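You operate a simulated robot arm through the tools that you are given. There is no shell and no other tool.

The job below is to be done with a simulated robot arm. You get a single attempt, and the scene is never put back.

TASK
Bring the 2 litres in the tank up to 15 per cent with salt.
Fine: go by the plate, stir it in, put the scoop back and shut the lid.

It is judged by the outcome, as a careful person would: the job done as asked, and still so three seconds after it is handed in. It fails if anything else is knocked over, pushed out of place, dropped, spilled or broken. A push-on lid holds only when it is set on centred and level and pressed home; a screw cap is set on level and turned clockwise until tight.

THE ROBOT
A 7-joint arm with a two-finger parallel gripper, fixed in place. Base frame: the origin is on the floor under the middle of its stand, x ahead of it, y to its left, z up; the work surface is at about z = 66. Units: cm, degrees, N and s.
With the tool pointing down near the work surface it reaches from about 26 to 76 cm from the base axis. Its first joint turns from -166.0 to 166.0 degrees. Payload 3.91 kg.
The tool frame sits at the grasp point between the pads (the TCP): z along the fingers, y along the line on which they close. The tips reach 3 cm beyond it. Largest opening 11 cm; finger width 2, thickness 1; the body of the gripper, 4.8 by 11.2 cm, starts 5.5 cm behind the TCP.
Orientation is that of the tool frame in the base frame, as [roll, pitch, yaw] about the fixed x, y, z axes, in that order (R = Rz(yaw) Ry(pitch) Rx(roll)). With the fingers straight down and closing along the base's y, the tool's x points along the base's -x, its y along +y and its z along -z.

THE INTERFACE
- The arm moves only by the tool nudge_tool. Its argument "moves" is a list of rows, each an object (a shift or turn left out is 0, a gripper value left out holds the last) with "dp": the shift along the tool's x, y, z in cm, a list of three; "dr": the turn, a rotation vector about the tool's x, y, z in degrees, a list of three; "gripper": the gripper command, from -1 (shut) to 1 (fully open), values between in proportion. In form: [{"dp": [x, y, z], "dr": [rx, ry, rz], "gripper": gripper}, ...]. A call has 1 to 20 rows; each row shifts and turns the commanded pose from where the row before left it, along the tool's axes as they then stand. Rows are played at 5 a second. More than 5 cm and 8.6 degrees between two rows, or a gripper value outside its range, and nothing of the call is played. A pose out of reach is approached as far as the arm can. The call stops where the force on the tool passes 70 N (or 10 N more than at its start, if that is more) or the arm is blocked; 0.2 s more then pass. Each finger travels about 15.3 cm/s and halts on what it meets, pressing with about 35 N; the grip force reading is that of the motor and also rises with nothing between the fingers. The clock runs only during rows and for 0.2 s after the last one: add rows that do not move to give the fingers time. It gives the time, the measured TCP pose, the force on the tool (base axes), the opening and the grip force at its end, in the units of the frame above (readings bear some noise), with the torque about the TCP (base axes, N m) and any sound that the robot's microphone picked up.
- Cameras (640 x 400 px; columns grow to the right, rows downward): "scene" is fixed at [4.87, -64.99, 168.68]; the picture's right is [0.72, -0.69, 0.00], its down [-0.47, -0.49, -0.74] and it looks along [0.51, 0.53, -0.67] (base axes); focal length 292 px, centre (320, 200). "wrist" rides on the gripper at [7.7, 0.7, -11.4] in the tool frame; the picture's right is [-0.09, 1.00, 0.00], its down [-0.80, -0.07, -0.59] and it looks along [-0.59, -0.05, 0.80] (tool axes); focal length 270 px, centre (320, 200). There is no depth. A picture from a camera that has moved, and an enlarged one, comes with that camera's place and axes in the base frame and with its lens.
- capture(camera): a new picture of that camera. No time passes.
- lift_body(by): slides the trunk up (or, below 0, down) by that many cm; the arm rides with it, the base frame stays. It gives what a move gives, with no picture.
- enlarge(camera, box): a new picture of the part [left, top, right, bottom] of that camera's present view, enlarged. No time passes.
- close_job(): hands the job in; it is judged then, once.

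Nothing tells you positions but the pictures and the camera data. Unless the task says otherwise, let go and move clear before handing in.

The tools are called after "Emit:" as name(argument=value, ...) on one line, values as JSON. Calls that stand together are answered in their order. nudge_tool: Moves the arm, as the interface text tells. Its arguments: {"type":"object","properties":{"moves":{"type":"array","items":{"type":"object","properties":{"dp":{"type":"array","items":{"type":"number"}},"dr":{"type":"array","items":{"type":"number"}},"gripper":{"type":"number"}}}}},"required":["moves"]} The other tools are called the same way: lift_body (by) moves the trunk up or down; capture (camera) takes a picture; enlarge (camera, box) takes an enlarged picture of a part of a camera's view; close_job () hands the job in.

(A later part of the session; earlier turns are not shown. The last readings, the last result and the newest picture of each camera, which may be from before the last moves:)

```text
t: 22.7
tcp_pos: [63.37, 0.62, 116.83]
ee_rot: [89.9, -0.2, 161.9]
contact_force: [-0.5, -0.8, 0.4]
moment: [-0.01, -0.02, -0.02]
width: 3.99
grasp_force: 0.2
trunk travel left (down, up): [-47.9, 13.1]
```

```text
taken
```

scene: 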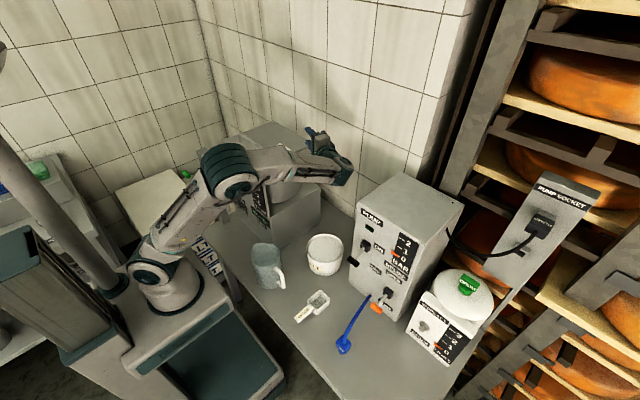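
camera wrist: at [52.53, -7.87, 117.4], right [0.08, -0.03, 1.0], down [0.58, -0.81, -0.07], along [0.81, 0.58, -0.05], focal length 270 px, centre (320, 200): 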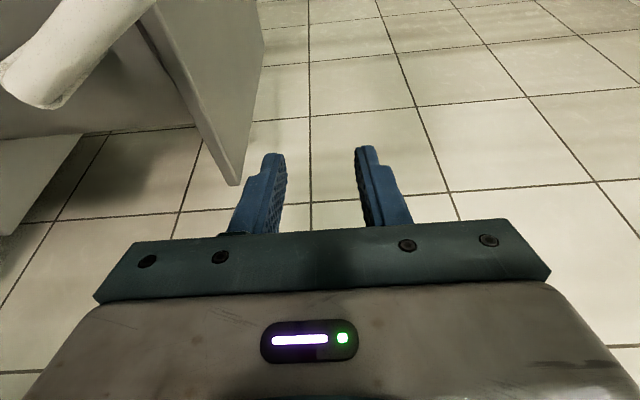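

The rear corner of the lid is right beside the fingertips. I'll lower 8 cm more to lid height with the arm, still outside the edge.

Emit:
nudge_tool(moves=[{"dp": [0, -2, 0]}, {"dp": [0, -2, 0]}, {"dp": [0, -2, 0]}, {"dp": [0, -2, 0]}, {"dp": [0, 0, 0]}, {"dp": [0, 0, 0]}])

Emit:
capture(camera="wrist")

Emit:
enlarge(camera="scene", box=[220, 110, 420, 250])

```text
t: 24.1
tcp_pos: [63.4, 0.66, 108.73]
ee_rot: [90.0, -0.2, 161.9]
contact_force: [-0.6, -0.8, 0.7]
moment: [0.01, 0.06, 0.01]
width: 4.01
grasp_force: 0.0
trunk travel left (down, up): [-47.9, 13.1]
```

```text
taken
camera wrist: at [52.56, -7.82, 109.4], right [0.08, -0.03, 1.0], down [0.58, -0.81, -0.07], along [0.81, 0.58, -0.05], focal length 270 px, centre (320, 200)
```

wrist: 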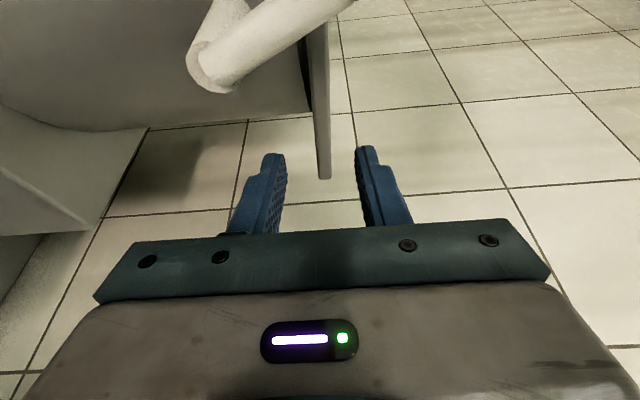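

```text
2.86 times, centred on (320, 180) of scene
camera zoom: at [4.87, -64.99, 168.68], right [0.72, -0.69, 0.0], down [-0.47, -0.49, -0.74], along [0.51, 0.53, -0.67], focal length 834 px, centre (320, 257)
```

zoom: 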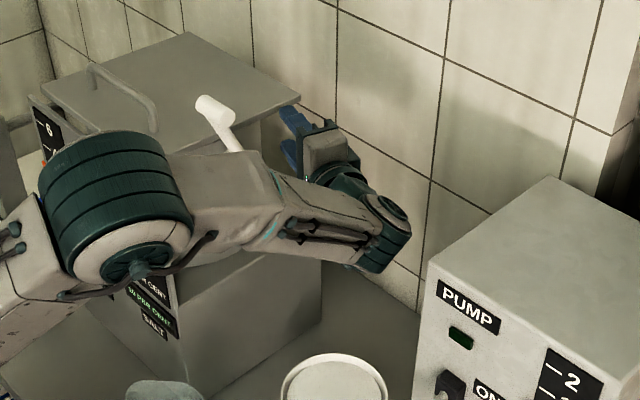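

The lid plate lies level between the open fingers. I'll move in so the fingertips straddle its right edge by about 1 cm, keeping clear of the crank hub.

Emit:
nudge_tool(moves=[{"dp": [0.4, 0, 1.2]}, {"dp": [0.3, 0, 1.4]}, {"dp": [0, 0, 1.4]}, {"dp": [0, 0, 1.2]}, {"dp": [0, 0, 0]}])

Emit:
capture(camera="wrist")

Emit:
enlarge(camera="wrist", box=[220, 40, 440, 240])

Emit:
enlarge(camera="scene", box=[220, 110, 420, 250])

```text
t: 25.3
tcp_pos: [64.39, 5.85, 108.76]
ee_rot: [89.9, 0.0, 162.0]
contact_force: [0.7, -0.6, 0.4]
moment: [-0.01, 0.01, 0.0]
width: 4.02
grasp_force: 0.1
trunk travel left (down, up): [-47.9, 13.1]
```

```text
taken
camera wrist: at [53.51, -2.64, 109.42], right [0.08, -0.03, 1.0], down [0.58, -0.81, -0.07], along [0.81, 0.58, -0.05], focal length 270 px, centre (320, 200)
```

wrist: 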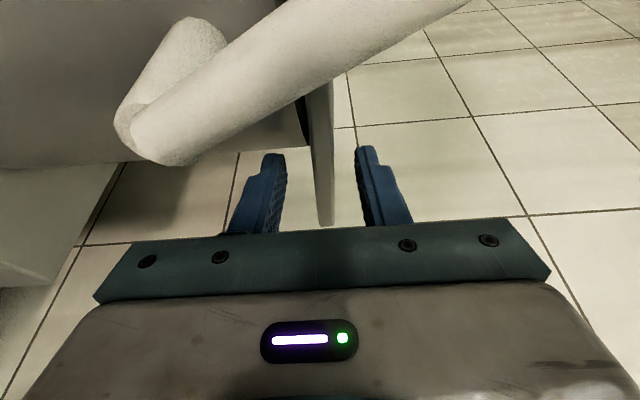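

```text
2.00 times, centred on (330, 140) of wrist
camera zoom: at [53.51, -2.64, 109.42], right [0.08, -0.03, 1.0], down [0.58, -0.81, -0.07], along [0.81, 0.58, -0.05], focal length 541 px, centre (300, 320)
```

zoom: 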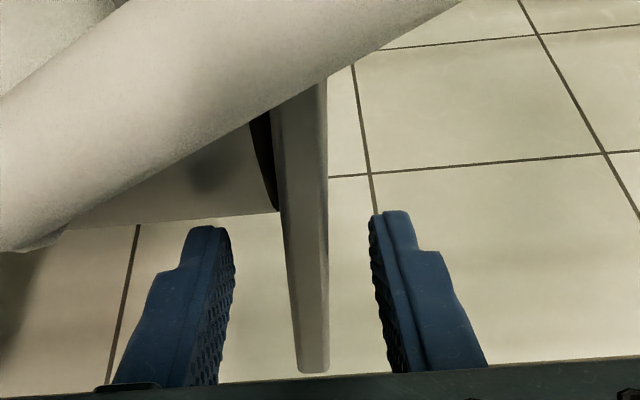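

```text
2.86 times, centred on (320, 180) of scene
camera zoom: at [4.87, -64.99, 168.68], right [0.72, -0.69, 0.0], down [-0.47, -0.49, -0.74], along [0.51, 0.53, -0.67], focal length 834 px, centre (320, 257)
```

zoom: 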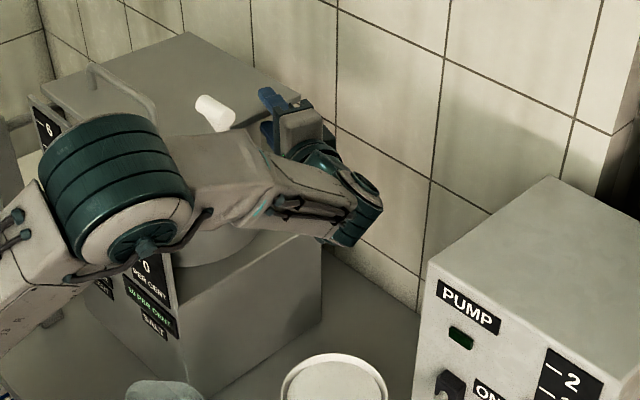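

The plate is centred between the fingers. I'll raise the tool gently about 2 cm so the lower finger lifts the edge, and watch the force.

Emit:
nudge_tool(moves=[{"dp": [0, 0.7, 0]}, {"dp": [0, 0.5, 0]}, {"dp": [0, 0.4, 0]}, {"dp": [0, 0.3, 0]}, {"dp": [0, 0, 0]}])

Emit:
enlarge(camera="wrist", box=[220, 40, 440, 240])

Emit:
enlarge(camera="scene", box=[220, 110, 420, 250])

```text
t: 26.5
tcp_pos: [64.3, 5.77, 110.67]
ee_rot: [89.9, -0.2, 161.9]
contact_force: [-1.4, 1.2, -5.3]
moment: [-0.12, 0.13, 0.06]
width: 4.27
grasp_force: 2.4
trunk travel left (down, up): [-47.9, 13.1]
```

```text
2.00 times, centred on (330, 140) of wrist
camera zoom: at [53.48, -2.68, 111.31], right [0.09, -0.03, 1.0], down [0.58, -0.81, -0.07], along [0.81, 0.58, -0.05], focal length 541 px, centre (300, 320)
```

zoom: 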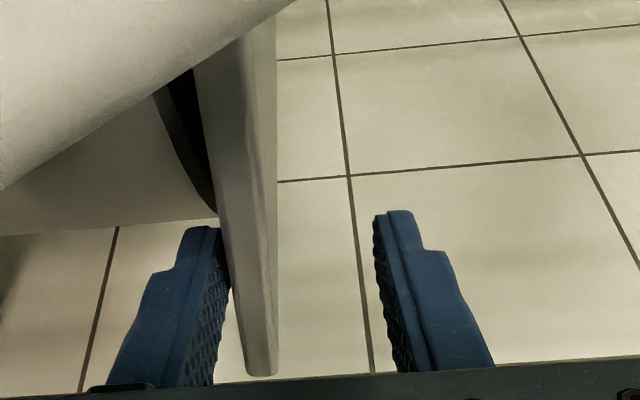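

```text
2.86 times, centred on (320, 180) of scene
camera zoom: at [4.87, -64.99, 168.68], right [0.72, -0.69, 0.0], down [-0.47, -0.49, -0.74], along [0.51, 0.53, -0.67], focal length 834 px, centre (320, 257)
```

zoom: 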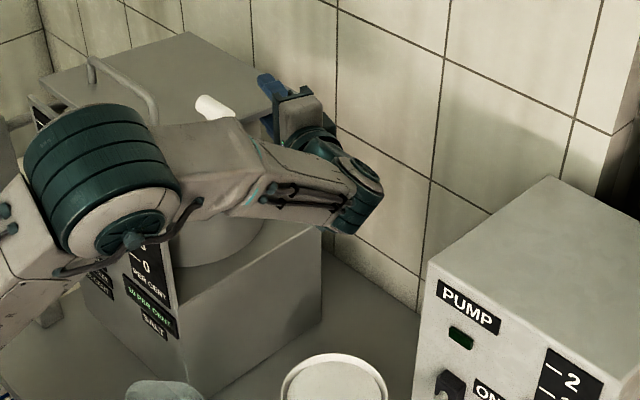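

The lid lifts at the front while its rear corner stays at z≈108, so it is hinged at the back, and it is light (about 5 N). I'll follow the hinge arc, rotating with the lid to about 40°.

Emit:
nudge_tool(moves=[{"dp": [-0.29, 0.34, 0.09], "dr": [2.49, 0, 7.61]}, {"dp": [-0.24, 0.912, 0.078], "dr": [2.49, 0, 7.61]}, {"dp": [-0.24, 0.912, 0.078], "dr": [2.49, 0, 7.61]}, {"dp": [0, 0, 0]}])

Emit:
capture(camera="wrist")

Emit:
enlarge(camera="scene", box=[200, 80, 420, 230])

```text
t: 27.5
tcp_pos: [65.41, 5.78, 112.77]
ee_rot: [97.8, -23.0, 160.4]
contact_force: [-1.2, 0.3, -3.5]
moment: [-0.06, 0.04, 0.04]
width: 4.16
grasp_force: 1.2
trunk travel left (down, up): [-47.9, 13.1]
```

```text
taken
camera wrist: at [55.89, -2.69, 117.69], right [0.48, -0.03, 0.87], down [0.5, -0.81, -0.3], along [0.72, 0.58, -0.38], focal length 270 px, centre (320, 200)
```

wrist: 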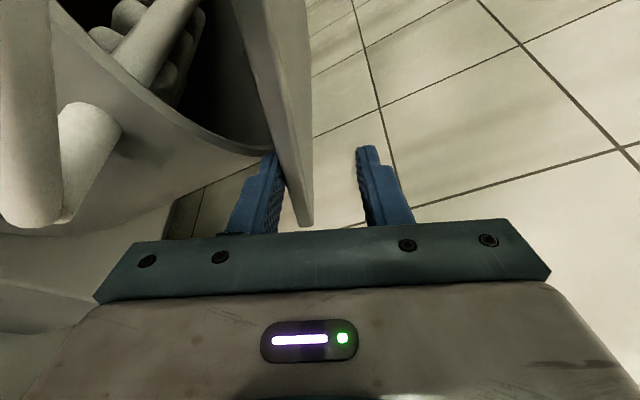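

```text
2.67 times, centred on (310, 155) of scene
camera zoom: at [4.87, -64.99, 168.68], right [0.72, -0.69, 0.0], down [-0.47, -0.49, -0.74], along [0.51, 0.53, -0.67], focal length 778 px, centre (347, 320)
```

zoom: 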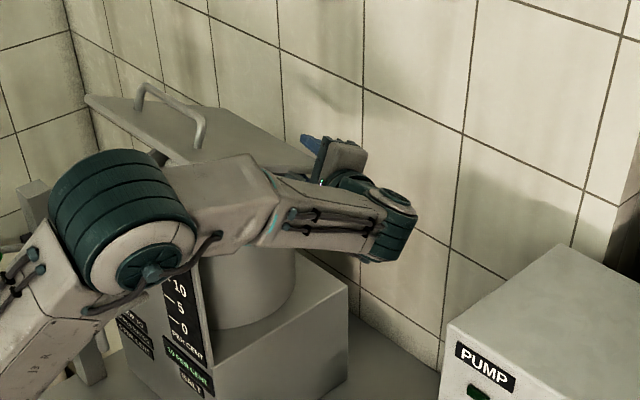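

The lid opens smoothly and I can see into the tank. I'll continue the arc to about 64°.

Emit:
nudge_tool(moves=[{"dp": [-0.24, 0.912, 0.078], "dr": [2.49, 0, 7.61]}, {"dp": [-0.24, 0.912, 0.078], "dr": [2.49, 0, 7.61]}, {"dp": [-0.24, 0.912, 0.078], "dr": [2.49, 0, 7.61]}, {"dp": [0, 0, 0]}])

Emit:
nudge_tool(moves=[{"dp": [-0.24, 0.912, 0.078], "dr": [2.49, 0, 7.61]}, {"dp": [-0.24, 0.912, 0.078], "dr": [2.49, 0, 7.61]}, {"dp": [0, 0, 0]}])

Emit:
capture(camera="wrist")

Emit:
enlarge(camera="scene", box=[200, 80, 420, 230])

```text
t: 28.5
tcp_pos: [67.66, 5.73, 114.52]
ee_rot: [109.0, -45.0, 153.9]
contact_force: [-1.6, 0.7, -1.7]
moment: [-0.02, 0.02, 0.03]
width: 4.13
grasp_force: 1.2
trunk travel left (down, up): [-47.9, 13.1]
```

```text
t: 29.3
tcp_pos: [69.26, 5.71, 115.34]
ee_rot: [122.5, -58.9, 143.3]
contact_force: [-2.4, 0.1, -0.7]
moment: [0.01, 0.03, 0.02]
width: 4.09
grasp_force: 0.8
trunk travel left (down, up): [-47.9, 13.1]
```

```text
taken
camera wrist: at [65.26, -2.7, 125.36], right [0.93, -0.03, 0.36], down [0.19, -0.81, -0.55], along [0.31, 0.58, -0.75], focal length 270 px, centre (320, 200)
```

wrist: 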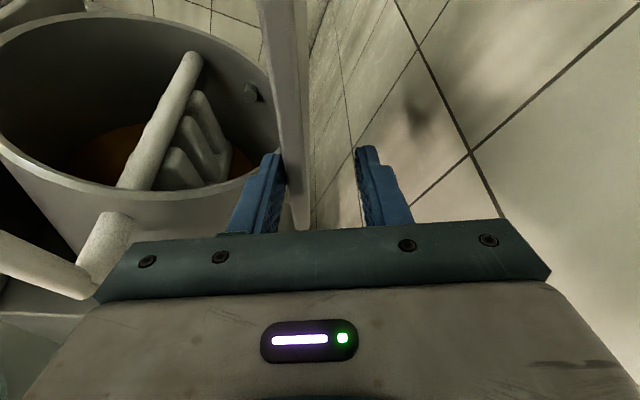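

```text
2.67 times, centred on (310, 155) of scene
camera zoom: at [4.87, -64.99, 168.68], right [0.72, -0.69, 0.0], down [-0.47, -0.49, -0.74], along [0.51, 0.53, -0.67], focal length 778 px, centre (347, 320)
```

zoom: 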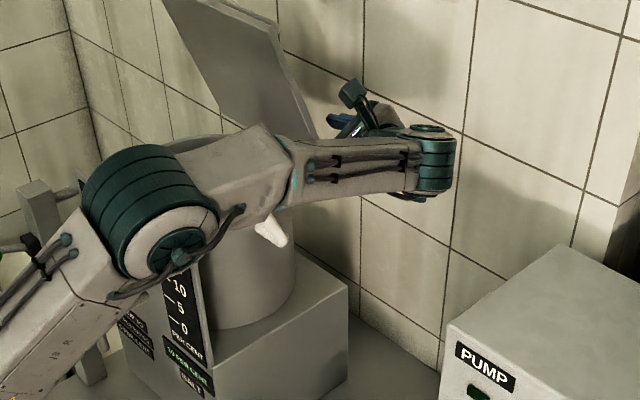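

The lid is at about 65° and I can see the stirring paddle inside the tank. I'll keep going past vertical.

Emit:
nudge_tool(moves=[{"dp": [-0.24, 0.912, 0.078], "dr": [2.49, 0, 7.61]}, {"dp": [-0.24, 0.912, 0.078], "dr": [2.49, 0, 7.61]}, {"dp": [0, 0, 0]}])

Emit:
nudge_tool(moves=[{"dp": [-0.24, 0.912, 0.078], "dr": [2.49, 0, 7.61]}, {"dp": [-0.12, 0.456, 0.039], "dr": [1.25, 0, 3.8]}, {"dp": [0, 0, 0]}])

Emit:
capture(camera="wrist")

Emit:
enlarge(camera="scene", box=[200, 80, 420, 230])

```text
t: 30.1
tcp_pos: [71.21, 5.8, 115.55]
ee_rot: [150.7, -69.6, 117.6]
contact_force: [-1.8, -0.9, 0.6]
moment: [-0.02, 0.09, 0.0]
width: 4.1
grasp_force: 0.9
trunk travel left (down, up): [-47.9, 13.1]
```

```text
t: 30.9
tcp_pos: [72.42, 5.98, 115.2]
ee_rot: [-172.9, -71.9, 83.4]
contact_force: [-5.1, -0.5, -0.2]
moment: [-0.07, 0.07, 0.15]
width: 4.26
grasp_force: 2.4
trunk travel left (down, up): [-47.9, 13.1]
```

```text
taken
camera wrist: at [73.69, -2.67, 126.09], right [0.99, -0.03, -0.12], down [-0.09, -0.81, -0.57], along [-0.08, 0.58, -0.81], focal length 270 px, centre (320, 200)
```

wrist: 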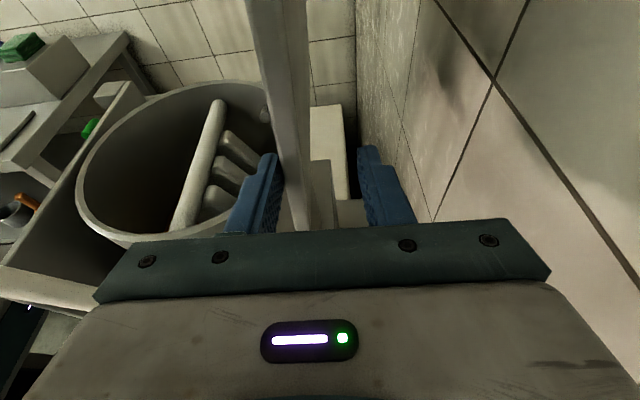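

```text
2.67 times, centred on (310, 155) of scene
camera zoom: at [4.87, -64.99, 168.68], right [0.72, -0.69, 0.0], down [-0.47, -0.49, -0.74], along [0.51, 0.53, -0.67], focal length 778 px, centre (347, 320)
```

zoom: 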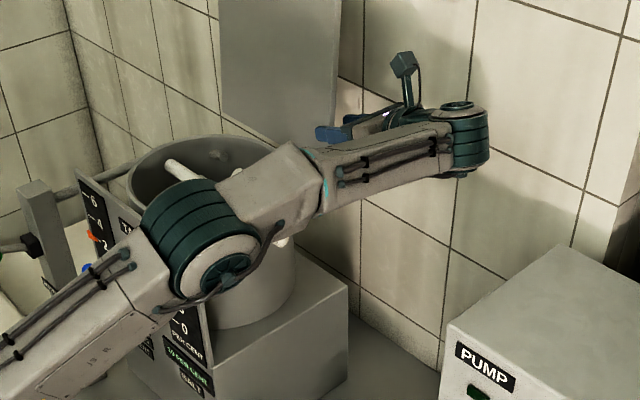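

The lid is now at about 97°, slightly past vertical, with about 5 N of resistance, possibly its stop. I'll ease the finger back 1 cm and check that the lid stays up by itself.

Emit:
nudge_tool(moves=[{"dp": [0, -0.4, 0]}, {"dp": [0, -0.4, 0]}, {"dp": [0, 0, 0]}])

Emit:
capture(camera="wrist")

```text
t: 31.7
tcp_pos: [71.74, 5.82, 115.28]
ee_rot: [-173.1, -71.9, 83.4]
contact_force: [0.0, -0.6, 0.1]
moment: [0.03, 0.0, -0.01]
width: 3.99
grasp_force: 0.0
trunk travel left (down, up): [-47.9, 13.1]
```

```text
taken
camera wrist: at [72.93, -2.71, 126.11], right [0.99, -0.03, -0.12], down [-0.09, -0.81, -0.58], along [-0.08, 0.58, -0.81], focal length 270 px, centre (320, 200)
```

wrist: 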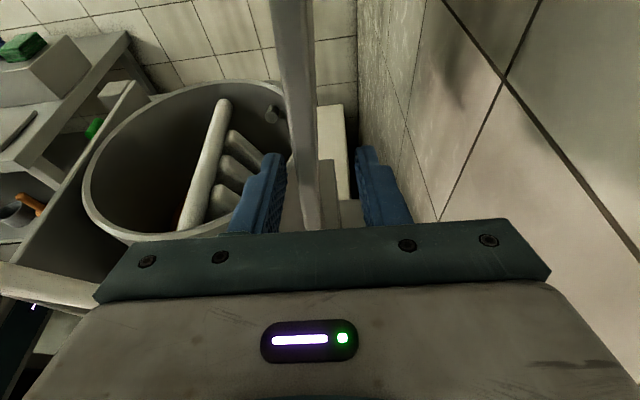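

The lid stands free between the fingers with zero force, so it holds itself open. I'll withdraw sideways first, then back towards the robot and up.

Emit:
nudge_tool(moves=[{"dp": [-0.31, 0, -0.95]}, {"dp": [-0.31, 0, -0.95]}, {"dp": [-0.31, 0, -0.95]}, {"dp": [0, 0, 0]}])

Emit:
capture(camera="scene")

```text
t: 32.7
tcp_pos: [71.71, 2.77, 115.26]
ee_rot: [-173.0, -71.9, 83.4]
contact_force: [0.4, 0.1, 0.2]
moment: [0.0, 0.04, -0.01]
width: 4.0
grasp_force: 0.1
trunk travel left (down, up): [-47.9, 13.1]
```

```text
taken
```

scene: 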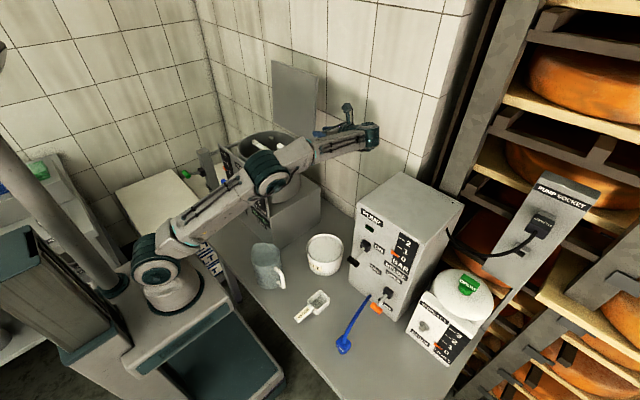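

The lid stays open and the bench is undisturbed. I'll bring the arm out over the open bench and turn the tool to point straight down, ready for the scoop.

Emit:
nudge_tool(moves=[{"dp": [0.64, -2.31, -1.78]}, {"dp": [0.64, -2.31, -1.78]}, {"dp": [0.64, -2.31, -1.78]}, {"dp": [0.64, -2.31, -1.78]}, {"dp": [0.64, -2.31, -1.78]}, {"dp": [0.64, -2.31, -1.78]}, {"dp": [0.64, -2.31, -1.78]}, {"dp": [0.64, -2.31, -1.78]}, {"dp": [0, 0, 0]}])

Emit:
nudge_tool(moves=[{"dr": [3.84, -4.12, -5.58]}, {"dr": [3.84, -4.12, -5.58]}, {"dr": [3.84, -4.12, -5.58]}, {"dr": [3.84, -4.12, -5.58]}, {"dr": [3.84, -4.12, -5.58]}, {"dr": [3.84, -4.12, -5.58]}, {"dr": [3.84, -4.12, -5.58]}, {"dr": [3.84, -4.12, -5.58]}, {"dr": [3.84, -4.12, -5.58]}, {"dr": [3.84, -4.12, -5.58]}, {"dr": [3.84, -4.12, -5.58]}, {"dr": [3.84, -4.12, -5.58]}, {"dr": [3.84, -4.12, -5.58]}, {"dr": [3.84, -4.12, -5.58]}, {"dp": [0, 0, 0]}])

Emit:
capture(camera="scene")

Emit:
capture(camera="wrist")

```text
t: 34.7
tcp_pos: [53.66, -9.13, 125.28]
ee_rot: [-173.1, -71.9, 83.6]
contact_force: [-0.8, 0.4, -0.4]
moment: [0.03, 0.02, 0.04]
width: 4.03
grasp_force: 0.1
trunk travel left (down, up): [-47.9, 13.1]
```

```text
t: 37.9
tcp_pos: [51.4, -10.19, 127.07]
ee_rot: [172.7, -5.5, 168.7]
contact_force: [0.2, 0.9, -0.8]
moment: [-0.04, 0.02, -0.01]
width: 4.01
grasp_force: 0.1
out of reach, approached as far as the arm can: row 7, 8, 9
trunk travel left (down, up): [-47.9, 13.1]
```

```text
taken
```

scene: 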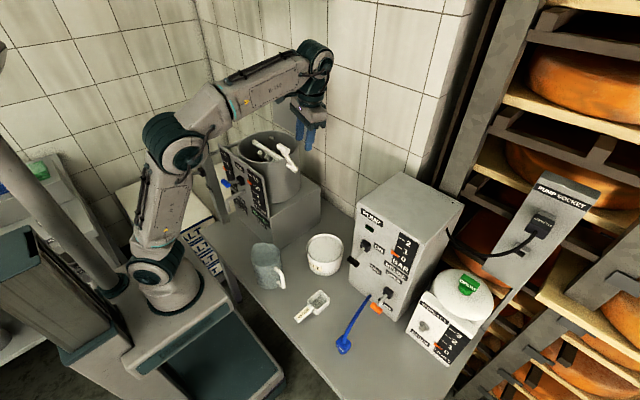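

```text
taken
camera wrist: at [44.94, -9.7, 139.17], right [0.29, 0.95, 0.12], down [0.81, -0.31, 0.5], along [0.51, -0.05, -0.86], focal length 270 px, centre (320, 200)
```

wrist: 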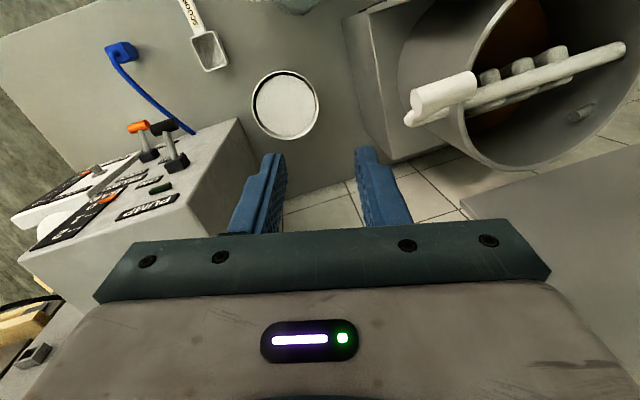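

The lid is open and clear. I'll correct the small residual tilt, then move over the scoop.

Emit:
nudge_tool(moves=[{"dr": [3.91, -2.38, -5.8]}, {"dr": [3.91, -2.38, -5.8]}, {"dp": [2.5, -2.1, 1.0]}, {"dp": [2.5, -2.1, 1.0]}, {"dp": [2.5, -2.1, 1.0]}, {"dp": [2.5, -2.1, 1.0]}, {"dp": [2.5, -2.1, 1.0]}, {"dp": [2.5, -2.1, 1.0]}, {"dp": [2.5, -2.1, 1.0]}, {"dp": [0, 0, 0]}])

Emit:
lift_body(by=-20)

Emit:
capture(camera="wrist")

Emit:
capture(camera="scene")

```text
t: 40.1
tcp_pos: [33.91, -24.94, 120.04]
ee_rot: [180.0, -0.1, 180.0]
contact_force: [-0.2, -0.1, 0.3]
moment: [0.01, -0.02, -0.02]
width: 4.02
grasp_force: 0.1
trunk travel left (down, up): [-47.9, 13.1]
```

```text
t: 42.2
tcp_pos: [33.97, -24.84, 100.08]
ee_rot: [180.0, 0.0, 179.9]
contact_force: [-0.5, 0.1, -0.3]
moment: [-0.01, 0.02, 0.03]
width: 4.02
grasp_force: 0.1
trunk travel left (down, up): [-27.9, 33.1]
```

```text
taken
camera wrist: at [26.34, -24.26, 111.49], right [0.09, 1.0, 0.0], down [0.8, -0.07, 0.59], along [0.59, -0.05, -0.8], focal length 270 px, centre (320, 200)
```

wrist: 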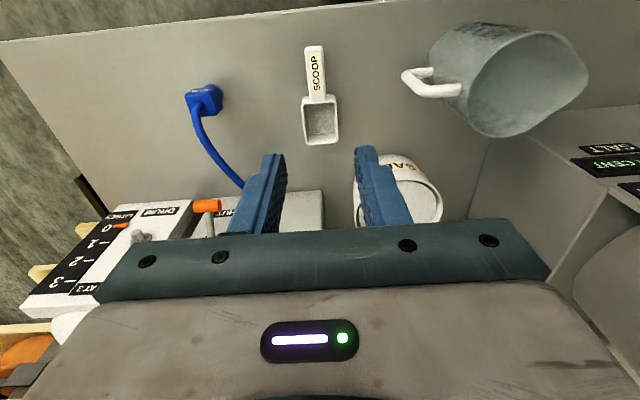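

```text
taken
```

scene: 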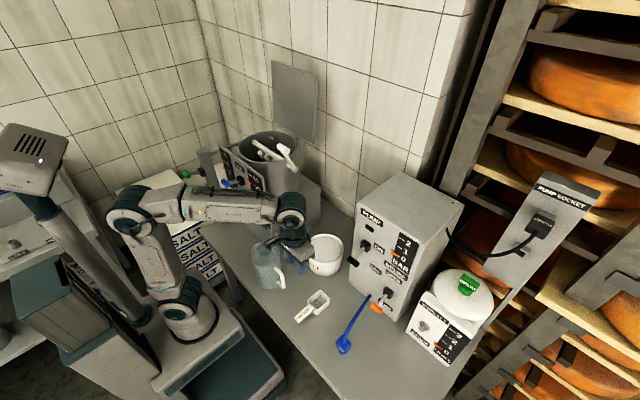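

The scoop is in view below the hand. I'll zoom in to measure its handle and bowl.

Emit:
enlarge(camera="wrist", box=[270, 30, 370, 160])

Emit:
enlarge(camera="scene", box=[280, 220, 360, 330])

```text
3.08 times, centred on (320, 95) of wrist
camera zoom: at [26.34, -24.26, 111.49], right [0.09, 1.0, 0.0], down [0.8, -0.07, 0.59], along [0.59, -0.05, -0.8], focal length 832 px, centre (320, 523)
```

zoom: 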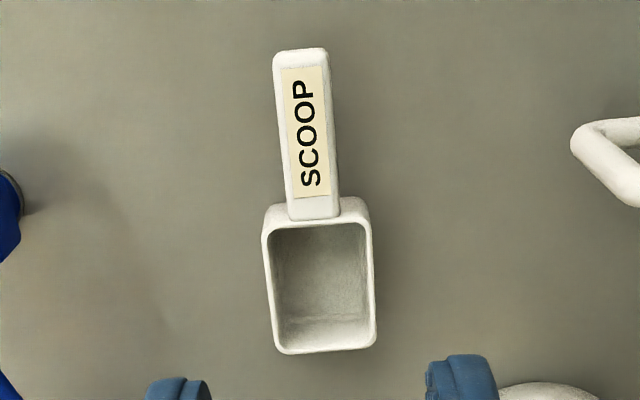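

```text
3.64 times, centred on (320, 275) of scene
camera zoom: at [4.87, -64.99, 168.68], right [0.72, -0.69, 0.0], down [-0.47, -0.49, -0.74], along [0.51, 0.53, -0.67], focal length 1061 px, centre (320, -73)
```

zoom: 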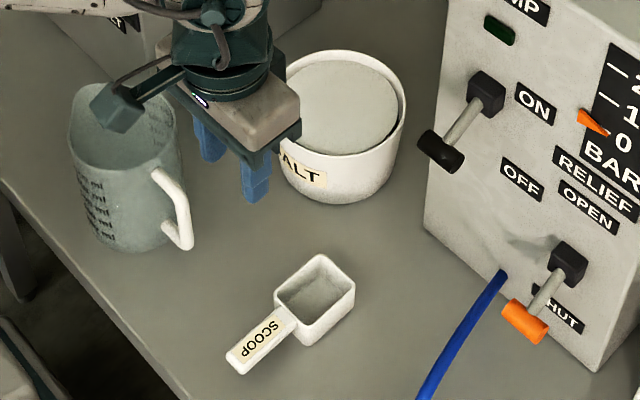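

The scoop's handle runs along x from about 31.3 to 38 at y≈-25.5 (top z≈69.3, about 2.4 wide), with the bowl from 38 to 45. I'll lean the tool 45° back towards the robot for the grasp, so I have room to dig and later to tip the scoop nose-down.

Emit:
nudge_tool(moves=[{"dr": [0, -7.5, 0], "gripper": 0.0}, {"dr": [0, -7.5, 0]}, {"dr": [0, -7.5, 0]}, {"dr": [0, -7.5, 0]}, {"dr": [0, -7.5, 0]}, {"dr": [0, -7.5, 0]}, {"dp": [0, 0, 0]}, {"dp": [0, 0, 0]}])

Emit:
lift_body(by=-15)

Emit:
capture(camera="scene")

Emit:
capture(camera="wrist")

```text
t: 44.0
tcp_pos: [34.04, -24.98, 100.1]
ee_rot: [179.8, 45.0, 179.9]
contact_force: [-0.2, -0.4, 0.2]
moment: [-0.01, 0.03, 0.03]
width: 5.51
grasp_force: 0.0
trunk travel left (down, up): [-27.9, 33.1]
```

```text
t: 45.8
tcp_pos: [34.01, -24.96, 85.08]
ee_rot: [179.9, 45.0, 179.8]
contact_force: [0.1, 0.1, -0.3]
moment: [-0.01, 0.0, -0.02]
width: 5.51
grasp_force: 0.0
trunk travel left (down, up): [-12.9, 48.1]
```

```text
taken
```

scene: 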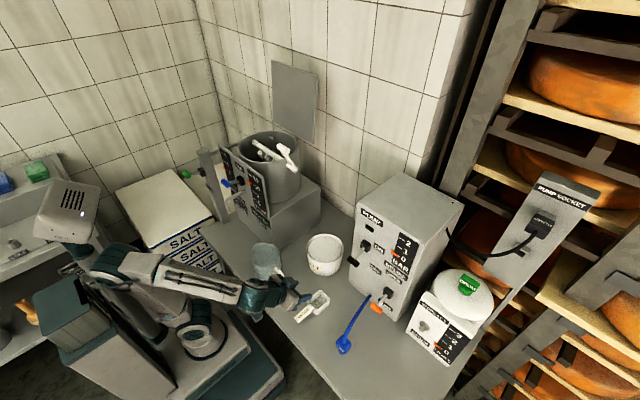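

```text
taken
camera wrist: at [20.48, -24.24, 87.7], right [0.06, 1.0, 0.06], down [0.15, -0.07, 0.99], along [0.99, -0.05, -0.15], focal length 270 px, centre (320, 200)
```

wrist: 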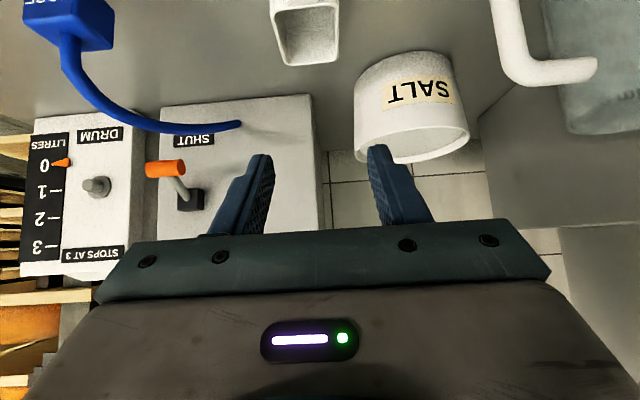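

I'll zoom in on the tub and scoop in this low view to measure their heights.

Emit:
enlarge(camera="wrist", box=[250, 0, 490, 180])

Emit:
enlarge(camera="scene", box=[230, 220, 370, 330])

```text
2.22 times, centred on (370, 90) of wrist
camera zoom: at [20.48, -24.24, 87.7], right [0.06, 1.0, 0.06], down [0.15, -0.07, 0.99], along [0.99, -0.05, -0.15], focal length 601 px, centre (209, 444)
```

zoom: 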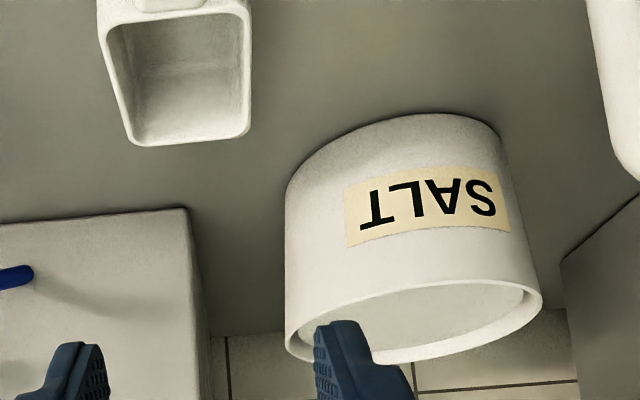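

```text
3.64 times, centred on (300, 275) of scene
camera zoom: at [4.87, -64.99, 168.68], right [0.72, -0.69, 0.0], down [-0.47, -0.49, -0.74], along [0.51, 0.53, -0.67], focal length 1061 px, centre (393, -73)
```

zoom: 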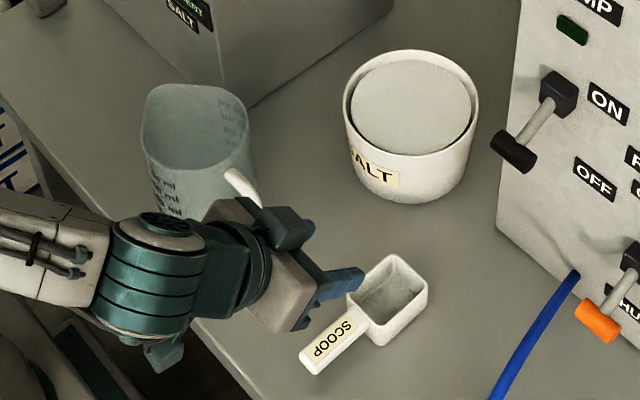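

Measured: tub rim centre (56.4, -13.6), outer radius 7.2, rim z≈76, salt about 1.2 cm lower; scoop bowl rim z≈69.8 and width 5.5. I'll lower the open fingers over the end of the handle.

Emit:
nudge_tool(moves=[{"dp": [1.59, -0.108, 1.23]}, {"dp": [1.59, -0.108, 1.23]}, {"dp": [1.59, -0.108, 1.23]}, {"dp": [1.59, -0.108, 1.23]}, {"dp": [1.59, -0.108, 1.23]}, {"dp": [0, 0, 0]}])

Emit:
capture(camera="wrist")

Emit:
enlarge(camera="scene", box=[230, 220, 370, 330])

```text
t: 47.2
tcp_pos: [32.7, -25.38, 75.01]
ee_rot: [179.8, 45.0, 179.8]
contact_force: [-0.2, 0.2, 0.5]
moment: [0.02, 0.05, 0.0]
width: 5.48
grasp_force: 0.1
trunk travel left (down, up): [-12.9, 48.1]
```

```text
taken
camera wrist: at [19.27, -24.78, 77.7], right [0.06, 1.0, 0.06], down [0.15, -0.07, 0.99], along [0.99, -0.05, -0.15], focal length 270 px, centre (320, 200)
```

wrist: 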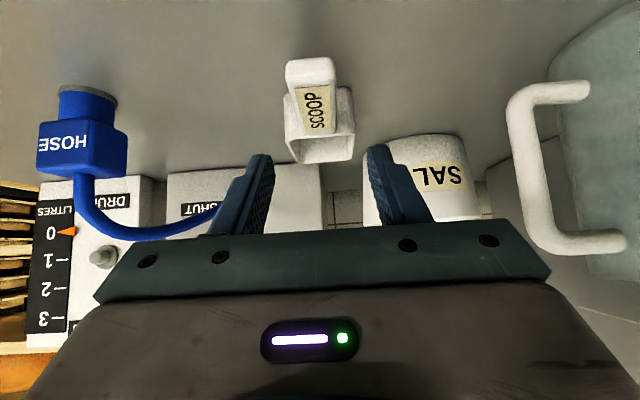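

```text
3.64 times, centred on (300, 275) of scene
camera zoom: at [4.87, -64.99, 168.68], right [0.72, -0.69, 0.0], down [-0.47, -0.49, -0.74], along [0.51, 0.53, -0.67], focal length 1061 px, centre (393, -73)
```

zoom: 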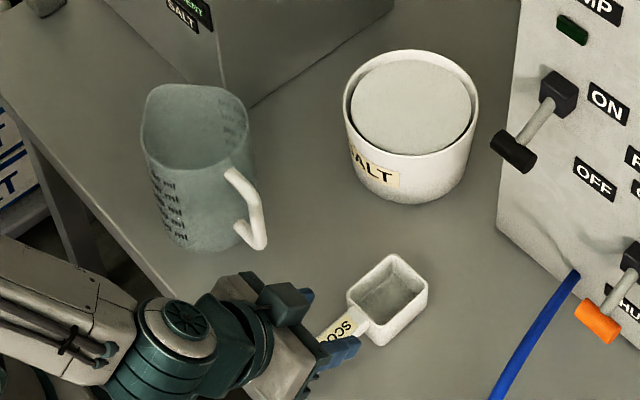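

The handle lies centred between the fingers, with its mid-height at z≈69.4. I'll lower the last 4.5 cm and close gently.

Emit:
nudge_tool(moves=[{"dp": [1.07, -0.05, 1.07]}, {"dp": [1.07, -0.05, 1.07]}, {"dp": [1.07, 0, 1.07]}, {"dp": [0, 0, 0]}])

Emit:
enlarge(camera="wrist", box=[220, 20, 420, 240])

Emit:
enlarge(camera="scene", box=[250, 250, 360, 340])

```text
t: 48.2
tcp_pos: [32.65, -25.5, 70.55]
ee_rot: [179.7, 44.9, 179.7]
contact_force: [0.0, -0.2, 0.2]
moment: [0.0, 0.01, 0.0]
width: 5.52
grasp_force: 0.1
trunk travel left (down, up): [-12.9, 48.1]
```

```text
1.82 times, centred on (320, 130) of wrist
camera zoom: at [19.19, -24.9, 73.19], right [0.06, 1.0, 0.06], down [0.15, -0.07, 0.99], along [0.99, -0.05, -0.15], focal length 491 px, centre (320, 327)
```

zoom: 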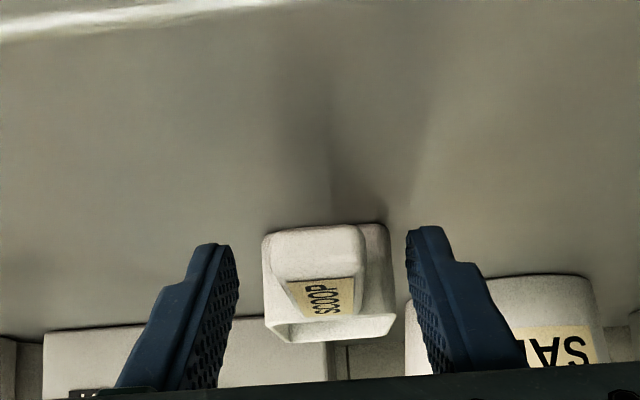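

```text
4.44 times, centred on (305, 295) of scene
camera zoom: at [4.87, -64.99, 168.68], right [0.72, -0.69, 0.0], down [-0.47, -0.49, -0.74], along [0.51, 0.53, -0.67], focal length 1297 px, centre (387, -222)
```

zoom: 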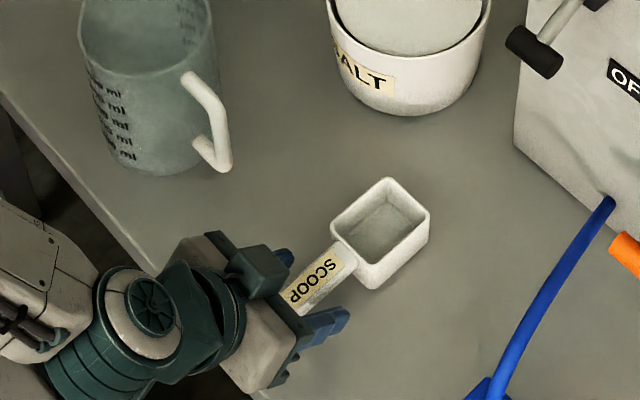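

Emit:
nudge_tool(moves=[{"gripper": -0.4}, {"gripper": -1.0}, {"dp": [0, 0, 0]}, {"dp": [0, 0, 0]}])

Emit:
enlarge(camera="wrist", box=[220, 20, 420, 240])

Emit:
enlarge(camera="scene", box=[250, 250, 360, 340])

```text
t: 49.2
tcp_pos: [32.57, -25.72, 70.69]
ee_rot: [179.9, 45.1, 179.9]
contact_force: [-0.2, 0.3, -0.1]
moment: [-0.02, 0.03, -0.01]
width: 2.51
grasp_force: 35.4
trunk travel left (down, up): [-12.9, 48.1]
```

```text
1.82 times, centred on (320, 130) of wrist
camera zoom: at [19.2, -24.89, 73.2], right [0.06, 1.0, 0.06], down [0.15, -0.07, 0.99], along [0.99, -0.05, -0.15], focal length 491 px, centre (320, 327)
```

zoom: 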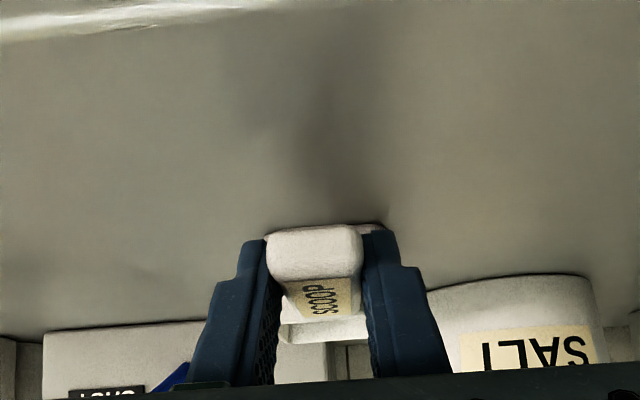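

```text
4.44 times, centred on (305, 295) of scene
camera zoom: at [4.87, -64.99, 168.68], right [0.72, -0.69, 0.0], down [-0.47, -0.49, -0.74], along [0.51, 0.53, -0.67], focal length 1297 px, centre (387, -222)
```

zoom: 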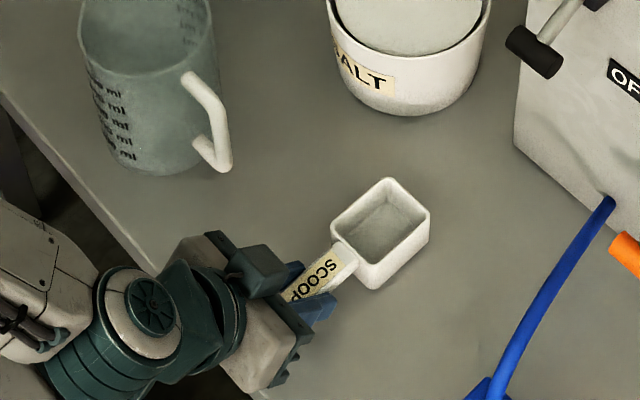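

The handle is held (2.5 cm wide, 35 N). I'll lift it straight up and check that the scoop hangs level and steady.

Emit:
nudge_tool(moves=[{"dp": [-0.7, 0, -0.7]}, {"dp": [-1.4, 0, -1.4]}, {"dp": [-2.0, 0, -2.0]}, {"dp": [0, 0, 0]}])

Emit:
lift_body(by=14)

Emit:
capture(camera="wrist")

Emit:
capture(camera="scene")

```text
t: 50.2
tcp_pos: [32.61, -25.52, 76.35]
ee_rot: [179.7, 45.1, 179.7]
contact_force: [-0.4, 0.3, -0.5]
moment: [0.02, 0.03, 0.01]
width: 2.53
grasp_force: 35.2
trunk travel left (down, up): [-12.9, 48.1]
```

```text
t: 51.9
tcp_pos: [32.61, -25.56, 90.45]
ee_rot: [179.8, 45.0, 179.9]
contact_force: [0.4, 0.3, -0.8]
moment: [0.0, 0.0, -0.01]
width: 2.52
grasp_force: 34.8
trunk travel left (down, up): [-26.9, 34.1]
```

```text
taken
camera wrist: at [19.14, -24.86, 92.99], right [0.06, 1.0, 0.06], down [0.15, -0.07, 0.99], along [0.99, -0.05, -0.15], focal length 270 px, centre (320, 200)
```

wrist: 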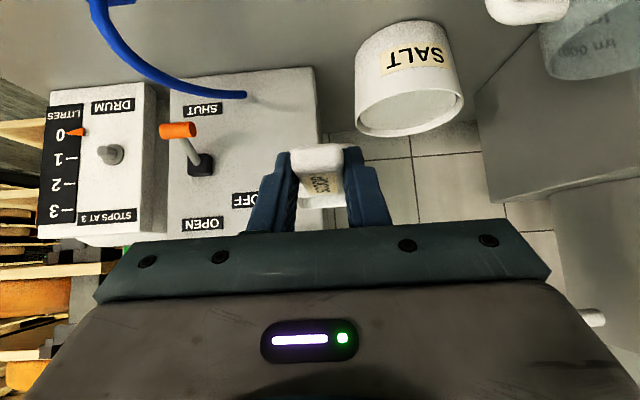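

```text
taken
```

scene: 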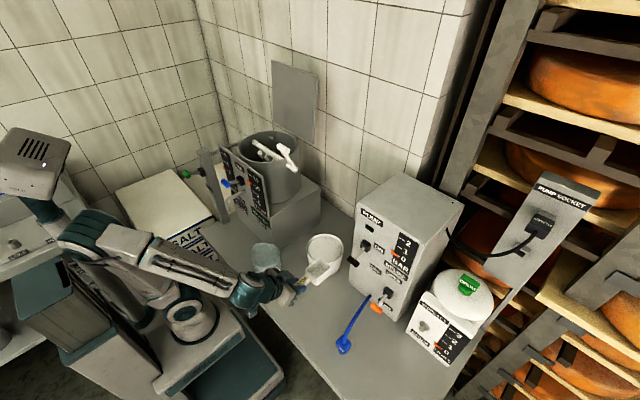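

The scoop is held level. I'll carry it over to above the salt tub.

Emit:
nudge_tool(moves=[{"dp": [-1.71, 1.71, 1.59]}, {"dp": [-1.71, 1.71, 1.59]}, {"dp": [-1.71, 1.71, 1.59]}, {"dp": [-1.71, 1.71, 1.59]}, {"dp": [-1.71, 1.71, 1.59]}, {"dp": [-1.71, 1.71, 1.59]}, {"dp": [-1.71, 1.71, 1.59]}, {"dp": [0, 0, 0]}, {"dp": [0, 0, 0]}])

Emit:
capture(camera="wrist")

Emit:
enlarge(camera="scene", box=[230, 190, 390, 300])

```text
t: 53.9
tcp_pos: [49.15, -13.52, 90.98]
ee_rot: [179.7, 45.0, 179.7]
contact_force: [-0.1, 0.4, -0.6]
moment: [-0.01, 0.05, -0.04]
width: 2.5
grasp_force: 34.8
trunk travel left (down, up): [-26.9, 34.1]
```

```text
taken
camera wrist: at [35.53, -12.86, 93.57], right [0.06, 1.0, 0.06], down [0.15, -0.07, 0.99], along [0.99, -0.05, -0.15], focal length 270 px, centre (320, 200)
```

wrist: 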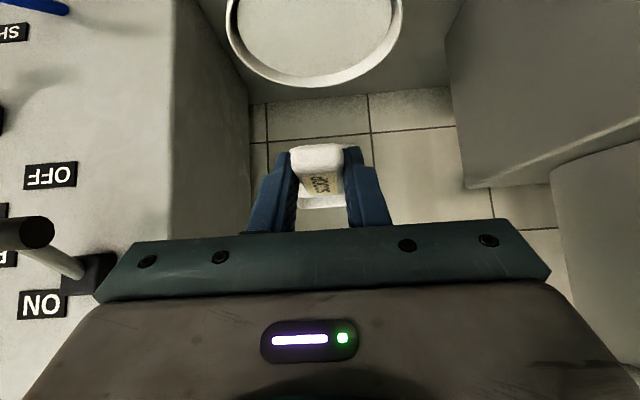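

```text
3.64 times, centred on (310, 245) of scene
camera zoom: at [4.87, -64.99, 168.68], right [0.72, -0.69, 0.0], down [-0.47, -0.49, -0.74], along [0.51, 0.53, -0.67], focal length 1061 px, centre (356, 36)
```

zoom: 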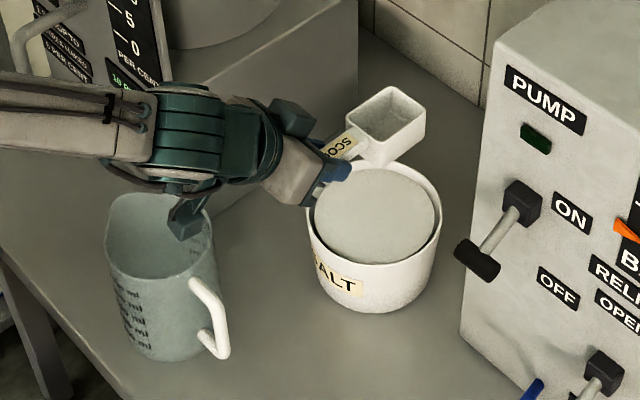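

The scoop is over the tub, which I re-measure at (56.6, -13.5). I'll tilt the scoop nose-down by about 37°, lower it towards the salt and check.

Emit:
nudge_tool(moves=[{"dr": [0, 7.5, 0]}, {"dr": [0, 7.5, 0]}, {"dr": [0, 7.5, 0]}, {"dr": [0, 7.5, 0]}, {"dr": [0, 7.5, 0]}, {"dp": [-0.1, 0, 1.5]}, {"dp": [-0.13, 0, 1.5]}, {"dp": [0, 0, 0]}])

Emit:
capture(camera="wrist")

Emit:
enlarge(camera="scene", box=[230, 190, 390, 300])

```text
t: 55.7
tcp_pos: [49.51, -13.68, 88.0]
ee_rot: [179.9, 7.4, 179.8]
contact_force: [-0.1, 0.1, 0.4]
moment: [0.0, 0.01, 0.06]
width: 2.52
grasp_force: 34.5
trunk travel left (down, up): [-26.9, 34.1]
```

```text
taken
camera wrist: at [40.47, -12.96, 98.32], right [0.09, 1.0, 0.01], down [0.72, -0.07, 0.69], along [0.69, -0.05, -0.72], focal length 270 px, centre (320, 200)
```

wrist: 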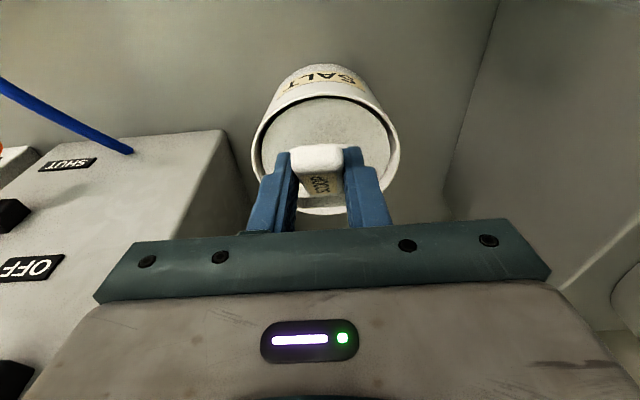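

```text
3.64 times, centred on (310, 245) of scene
camera zoom: at [4.87, -64.99, 168.68], right [0.72, -0.69, 0.0], down [-0.47, -0.49, -0.74], along [0.51, 0.53, -0.67], focal length 1061 px, centre (356, 36)
```

zoom: 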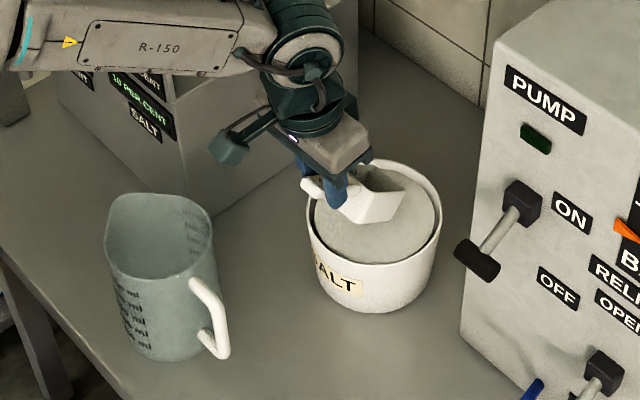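

The alignment looks good. I'll dip slowly into the salt and watch the force.

Emit:
nudge_tool(moves=[{"dp": [-0.03, 0, 1.0]}, {"dp": [-0.03, 0, 1.0]}, {"dp": [-0.03, 0, 1.0]}, {"dp": [-0.03, 0, 1.0]}, {"dp": [0, 0, 0]}])

Emit:
enlarge(camera="wrist", box=[220, 50, 430, 230])

Emit:
enlarge(camera="scene", box=[270, 210, 380, 300])

```text
t: 56.9
tcp_pos: [50.2, -13.58, 84.1]
ee_rot: [179.9, 7.4, 179.8]
contact_force: [0.4, 0.1, -1.6]
moment: [0.03, 0.04, 0.02]
width: 2.5
grasp_force: 34.9
trunk travel left (down, up): [-26.9, 34.1]
```

```text
2.22 times, centred on (325, 140) of wrist
camera zoom: at [41.16, -12.95, 94.38], right [0.09, 1.0, 0.01], down [0.72, -0.07, 0.69], along [0.69, -0.05, -0.72], focal length 601 px, centre (309, 333)
```

zoom: 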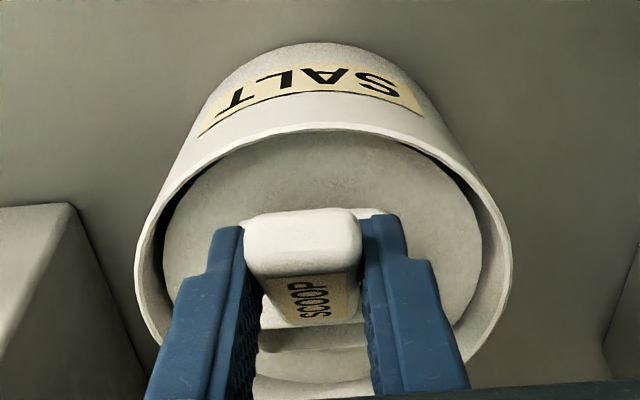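

```text
4.44 times, centred on (325, 255) of scene
camera zoom: at [4.87, -64.99, 168.68], right [0.72, -0.69, 0.0], down [-0.47, -0.49, -0.74], along [0.51, 0.53, -0.67], focal length 1297 px, centre (298, -44)
```

zoom: 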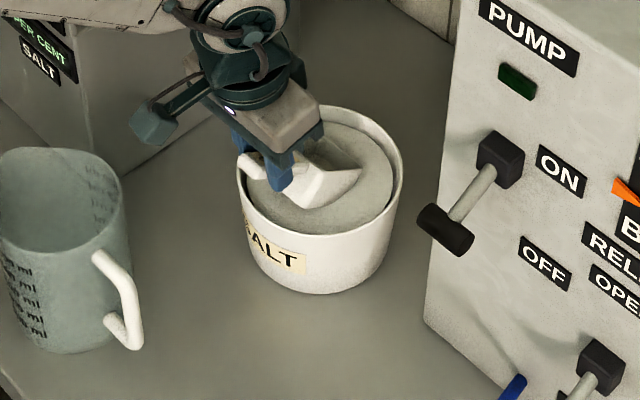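

Emit:
nudge_tool(moves=[{"dp": [-0.015, 0, 0.9]}, {"dp": [-0.015, 0, 0.9]}, {"dp": [-0.015, 0, 0.9]}, {"dp": [-0.015, 0, 0.9]}, {"dp": [-0.015, 0, 0.9]}, {"dp": [0, 0, 0]}])

Emit:
enlarge(camera="wrist", box=[220, 50, 430, 230])

Emit:
enlarge(camera="scene", box=[270, 210, 380, 300])

```text
t: 58.3
tcp_pos: [50.82, -13.58, 79.59]
ee_rot: [179.9, 7.5, 179.9]
contact_force: [-1.1, -0.7, -1.9]
moment: [0.0, 0.07, 0.01]
width: 2.52
grasp_force: 35.3
trunk travel left (down, up): [-26.9, 34.1]
```

```text
2.22 times, centred on (325, 140) of wrist
camera zoom: at [41.82, -12.88, 89.91], right [0.09, 1.0, 0.01], down [0.72, -0.07, 0.69], along [0.69, -0.05, -0.72], focal length 601 px, centre (309, 333)
```

zoom: 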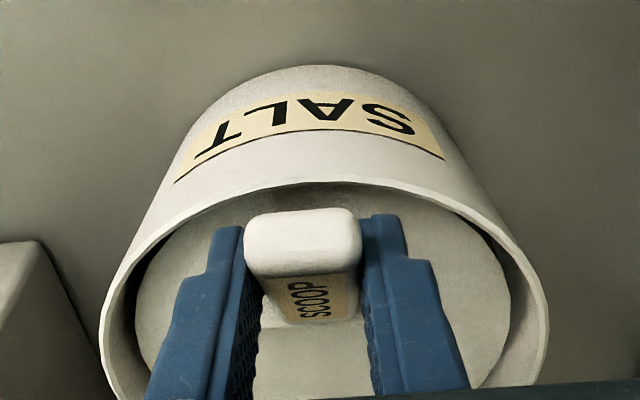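

```text
4.44 times, centred on (325, 255) of scene
camera zoom: at [4.87, -64.99, 168.68], right [0.72, -0.69, 0.0], down [-0.47, -0.49, -0.74], along [0.51, 0.53, -0.67], focal length 1297 px, centre (298, -44)
```

zoom: 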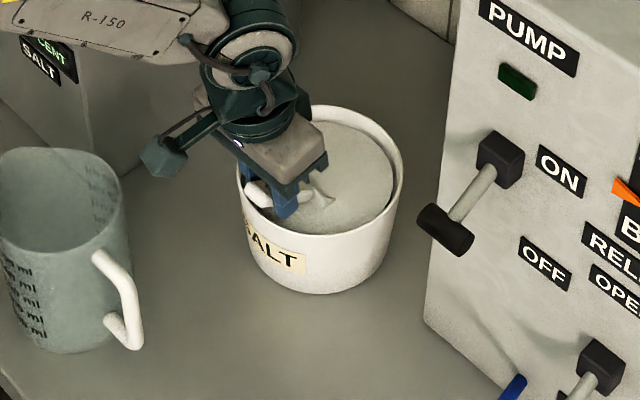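

The bowl is almost entirely buried, with no contact load beyond its own weight. I'll go a touch deeper, then level the scoop out as I lift.

Emit:
nudge_tool(moves=[{"dp": [-0.02, 0, 0.4]}, {"dp": [-0.02, 0, 0.35]}, {"dp": [0, 0, 0]}])

Emit:
enlarge(camera="scene", box=[270, 210, 380, 300])

```text
t: 59.1
tcp_pos: [50.96, -13.58, 78.94]
ee_rot: [179.9, 7.5, 179.8]
contact_force: [0.1, 0.8, -0.8]
moment: [-0.02, 0.05, -0.02]
width: 2.5
grasp_force: 34.9
trunk travel left (down, up): [-26.9, 34.1]
```

```text
4.44 times, centred on (325, 255) of scene
camera zoom: at [4.87, -64.99, 168.68], right [0.72, -0.69, 0.0], down [-0.47, -0.49, -0.74], along [0.51, 0.53, -0.67], focal length 1297 px, centre (298, -44)
```

zoom: 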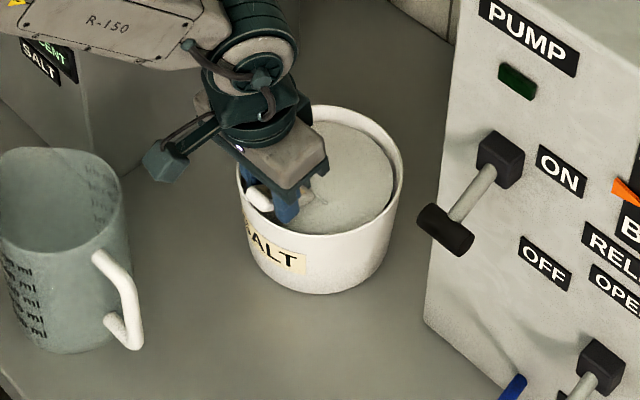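

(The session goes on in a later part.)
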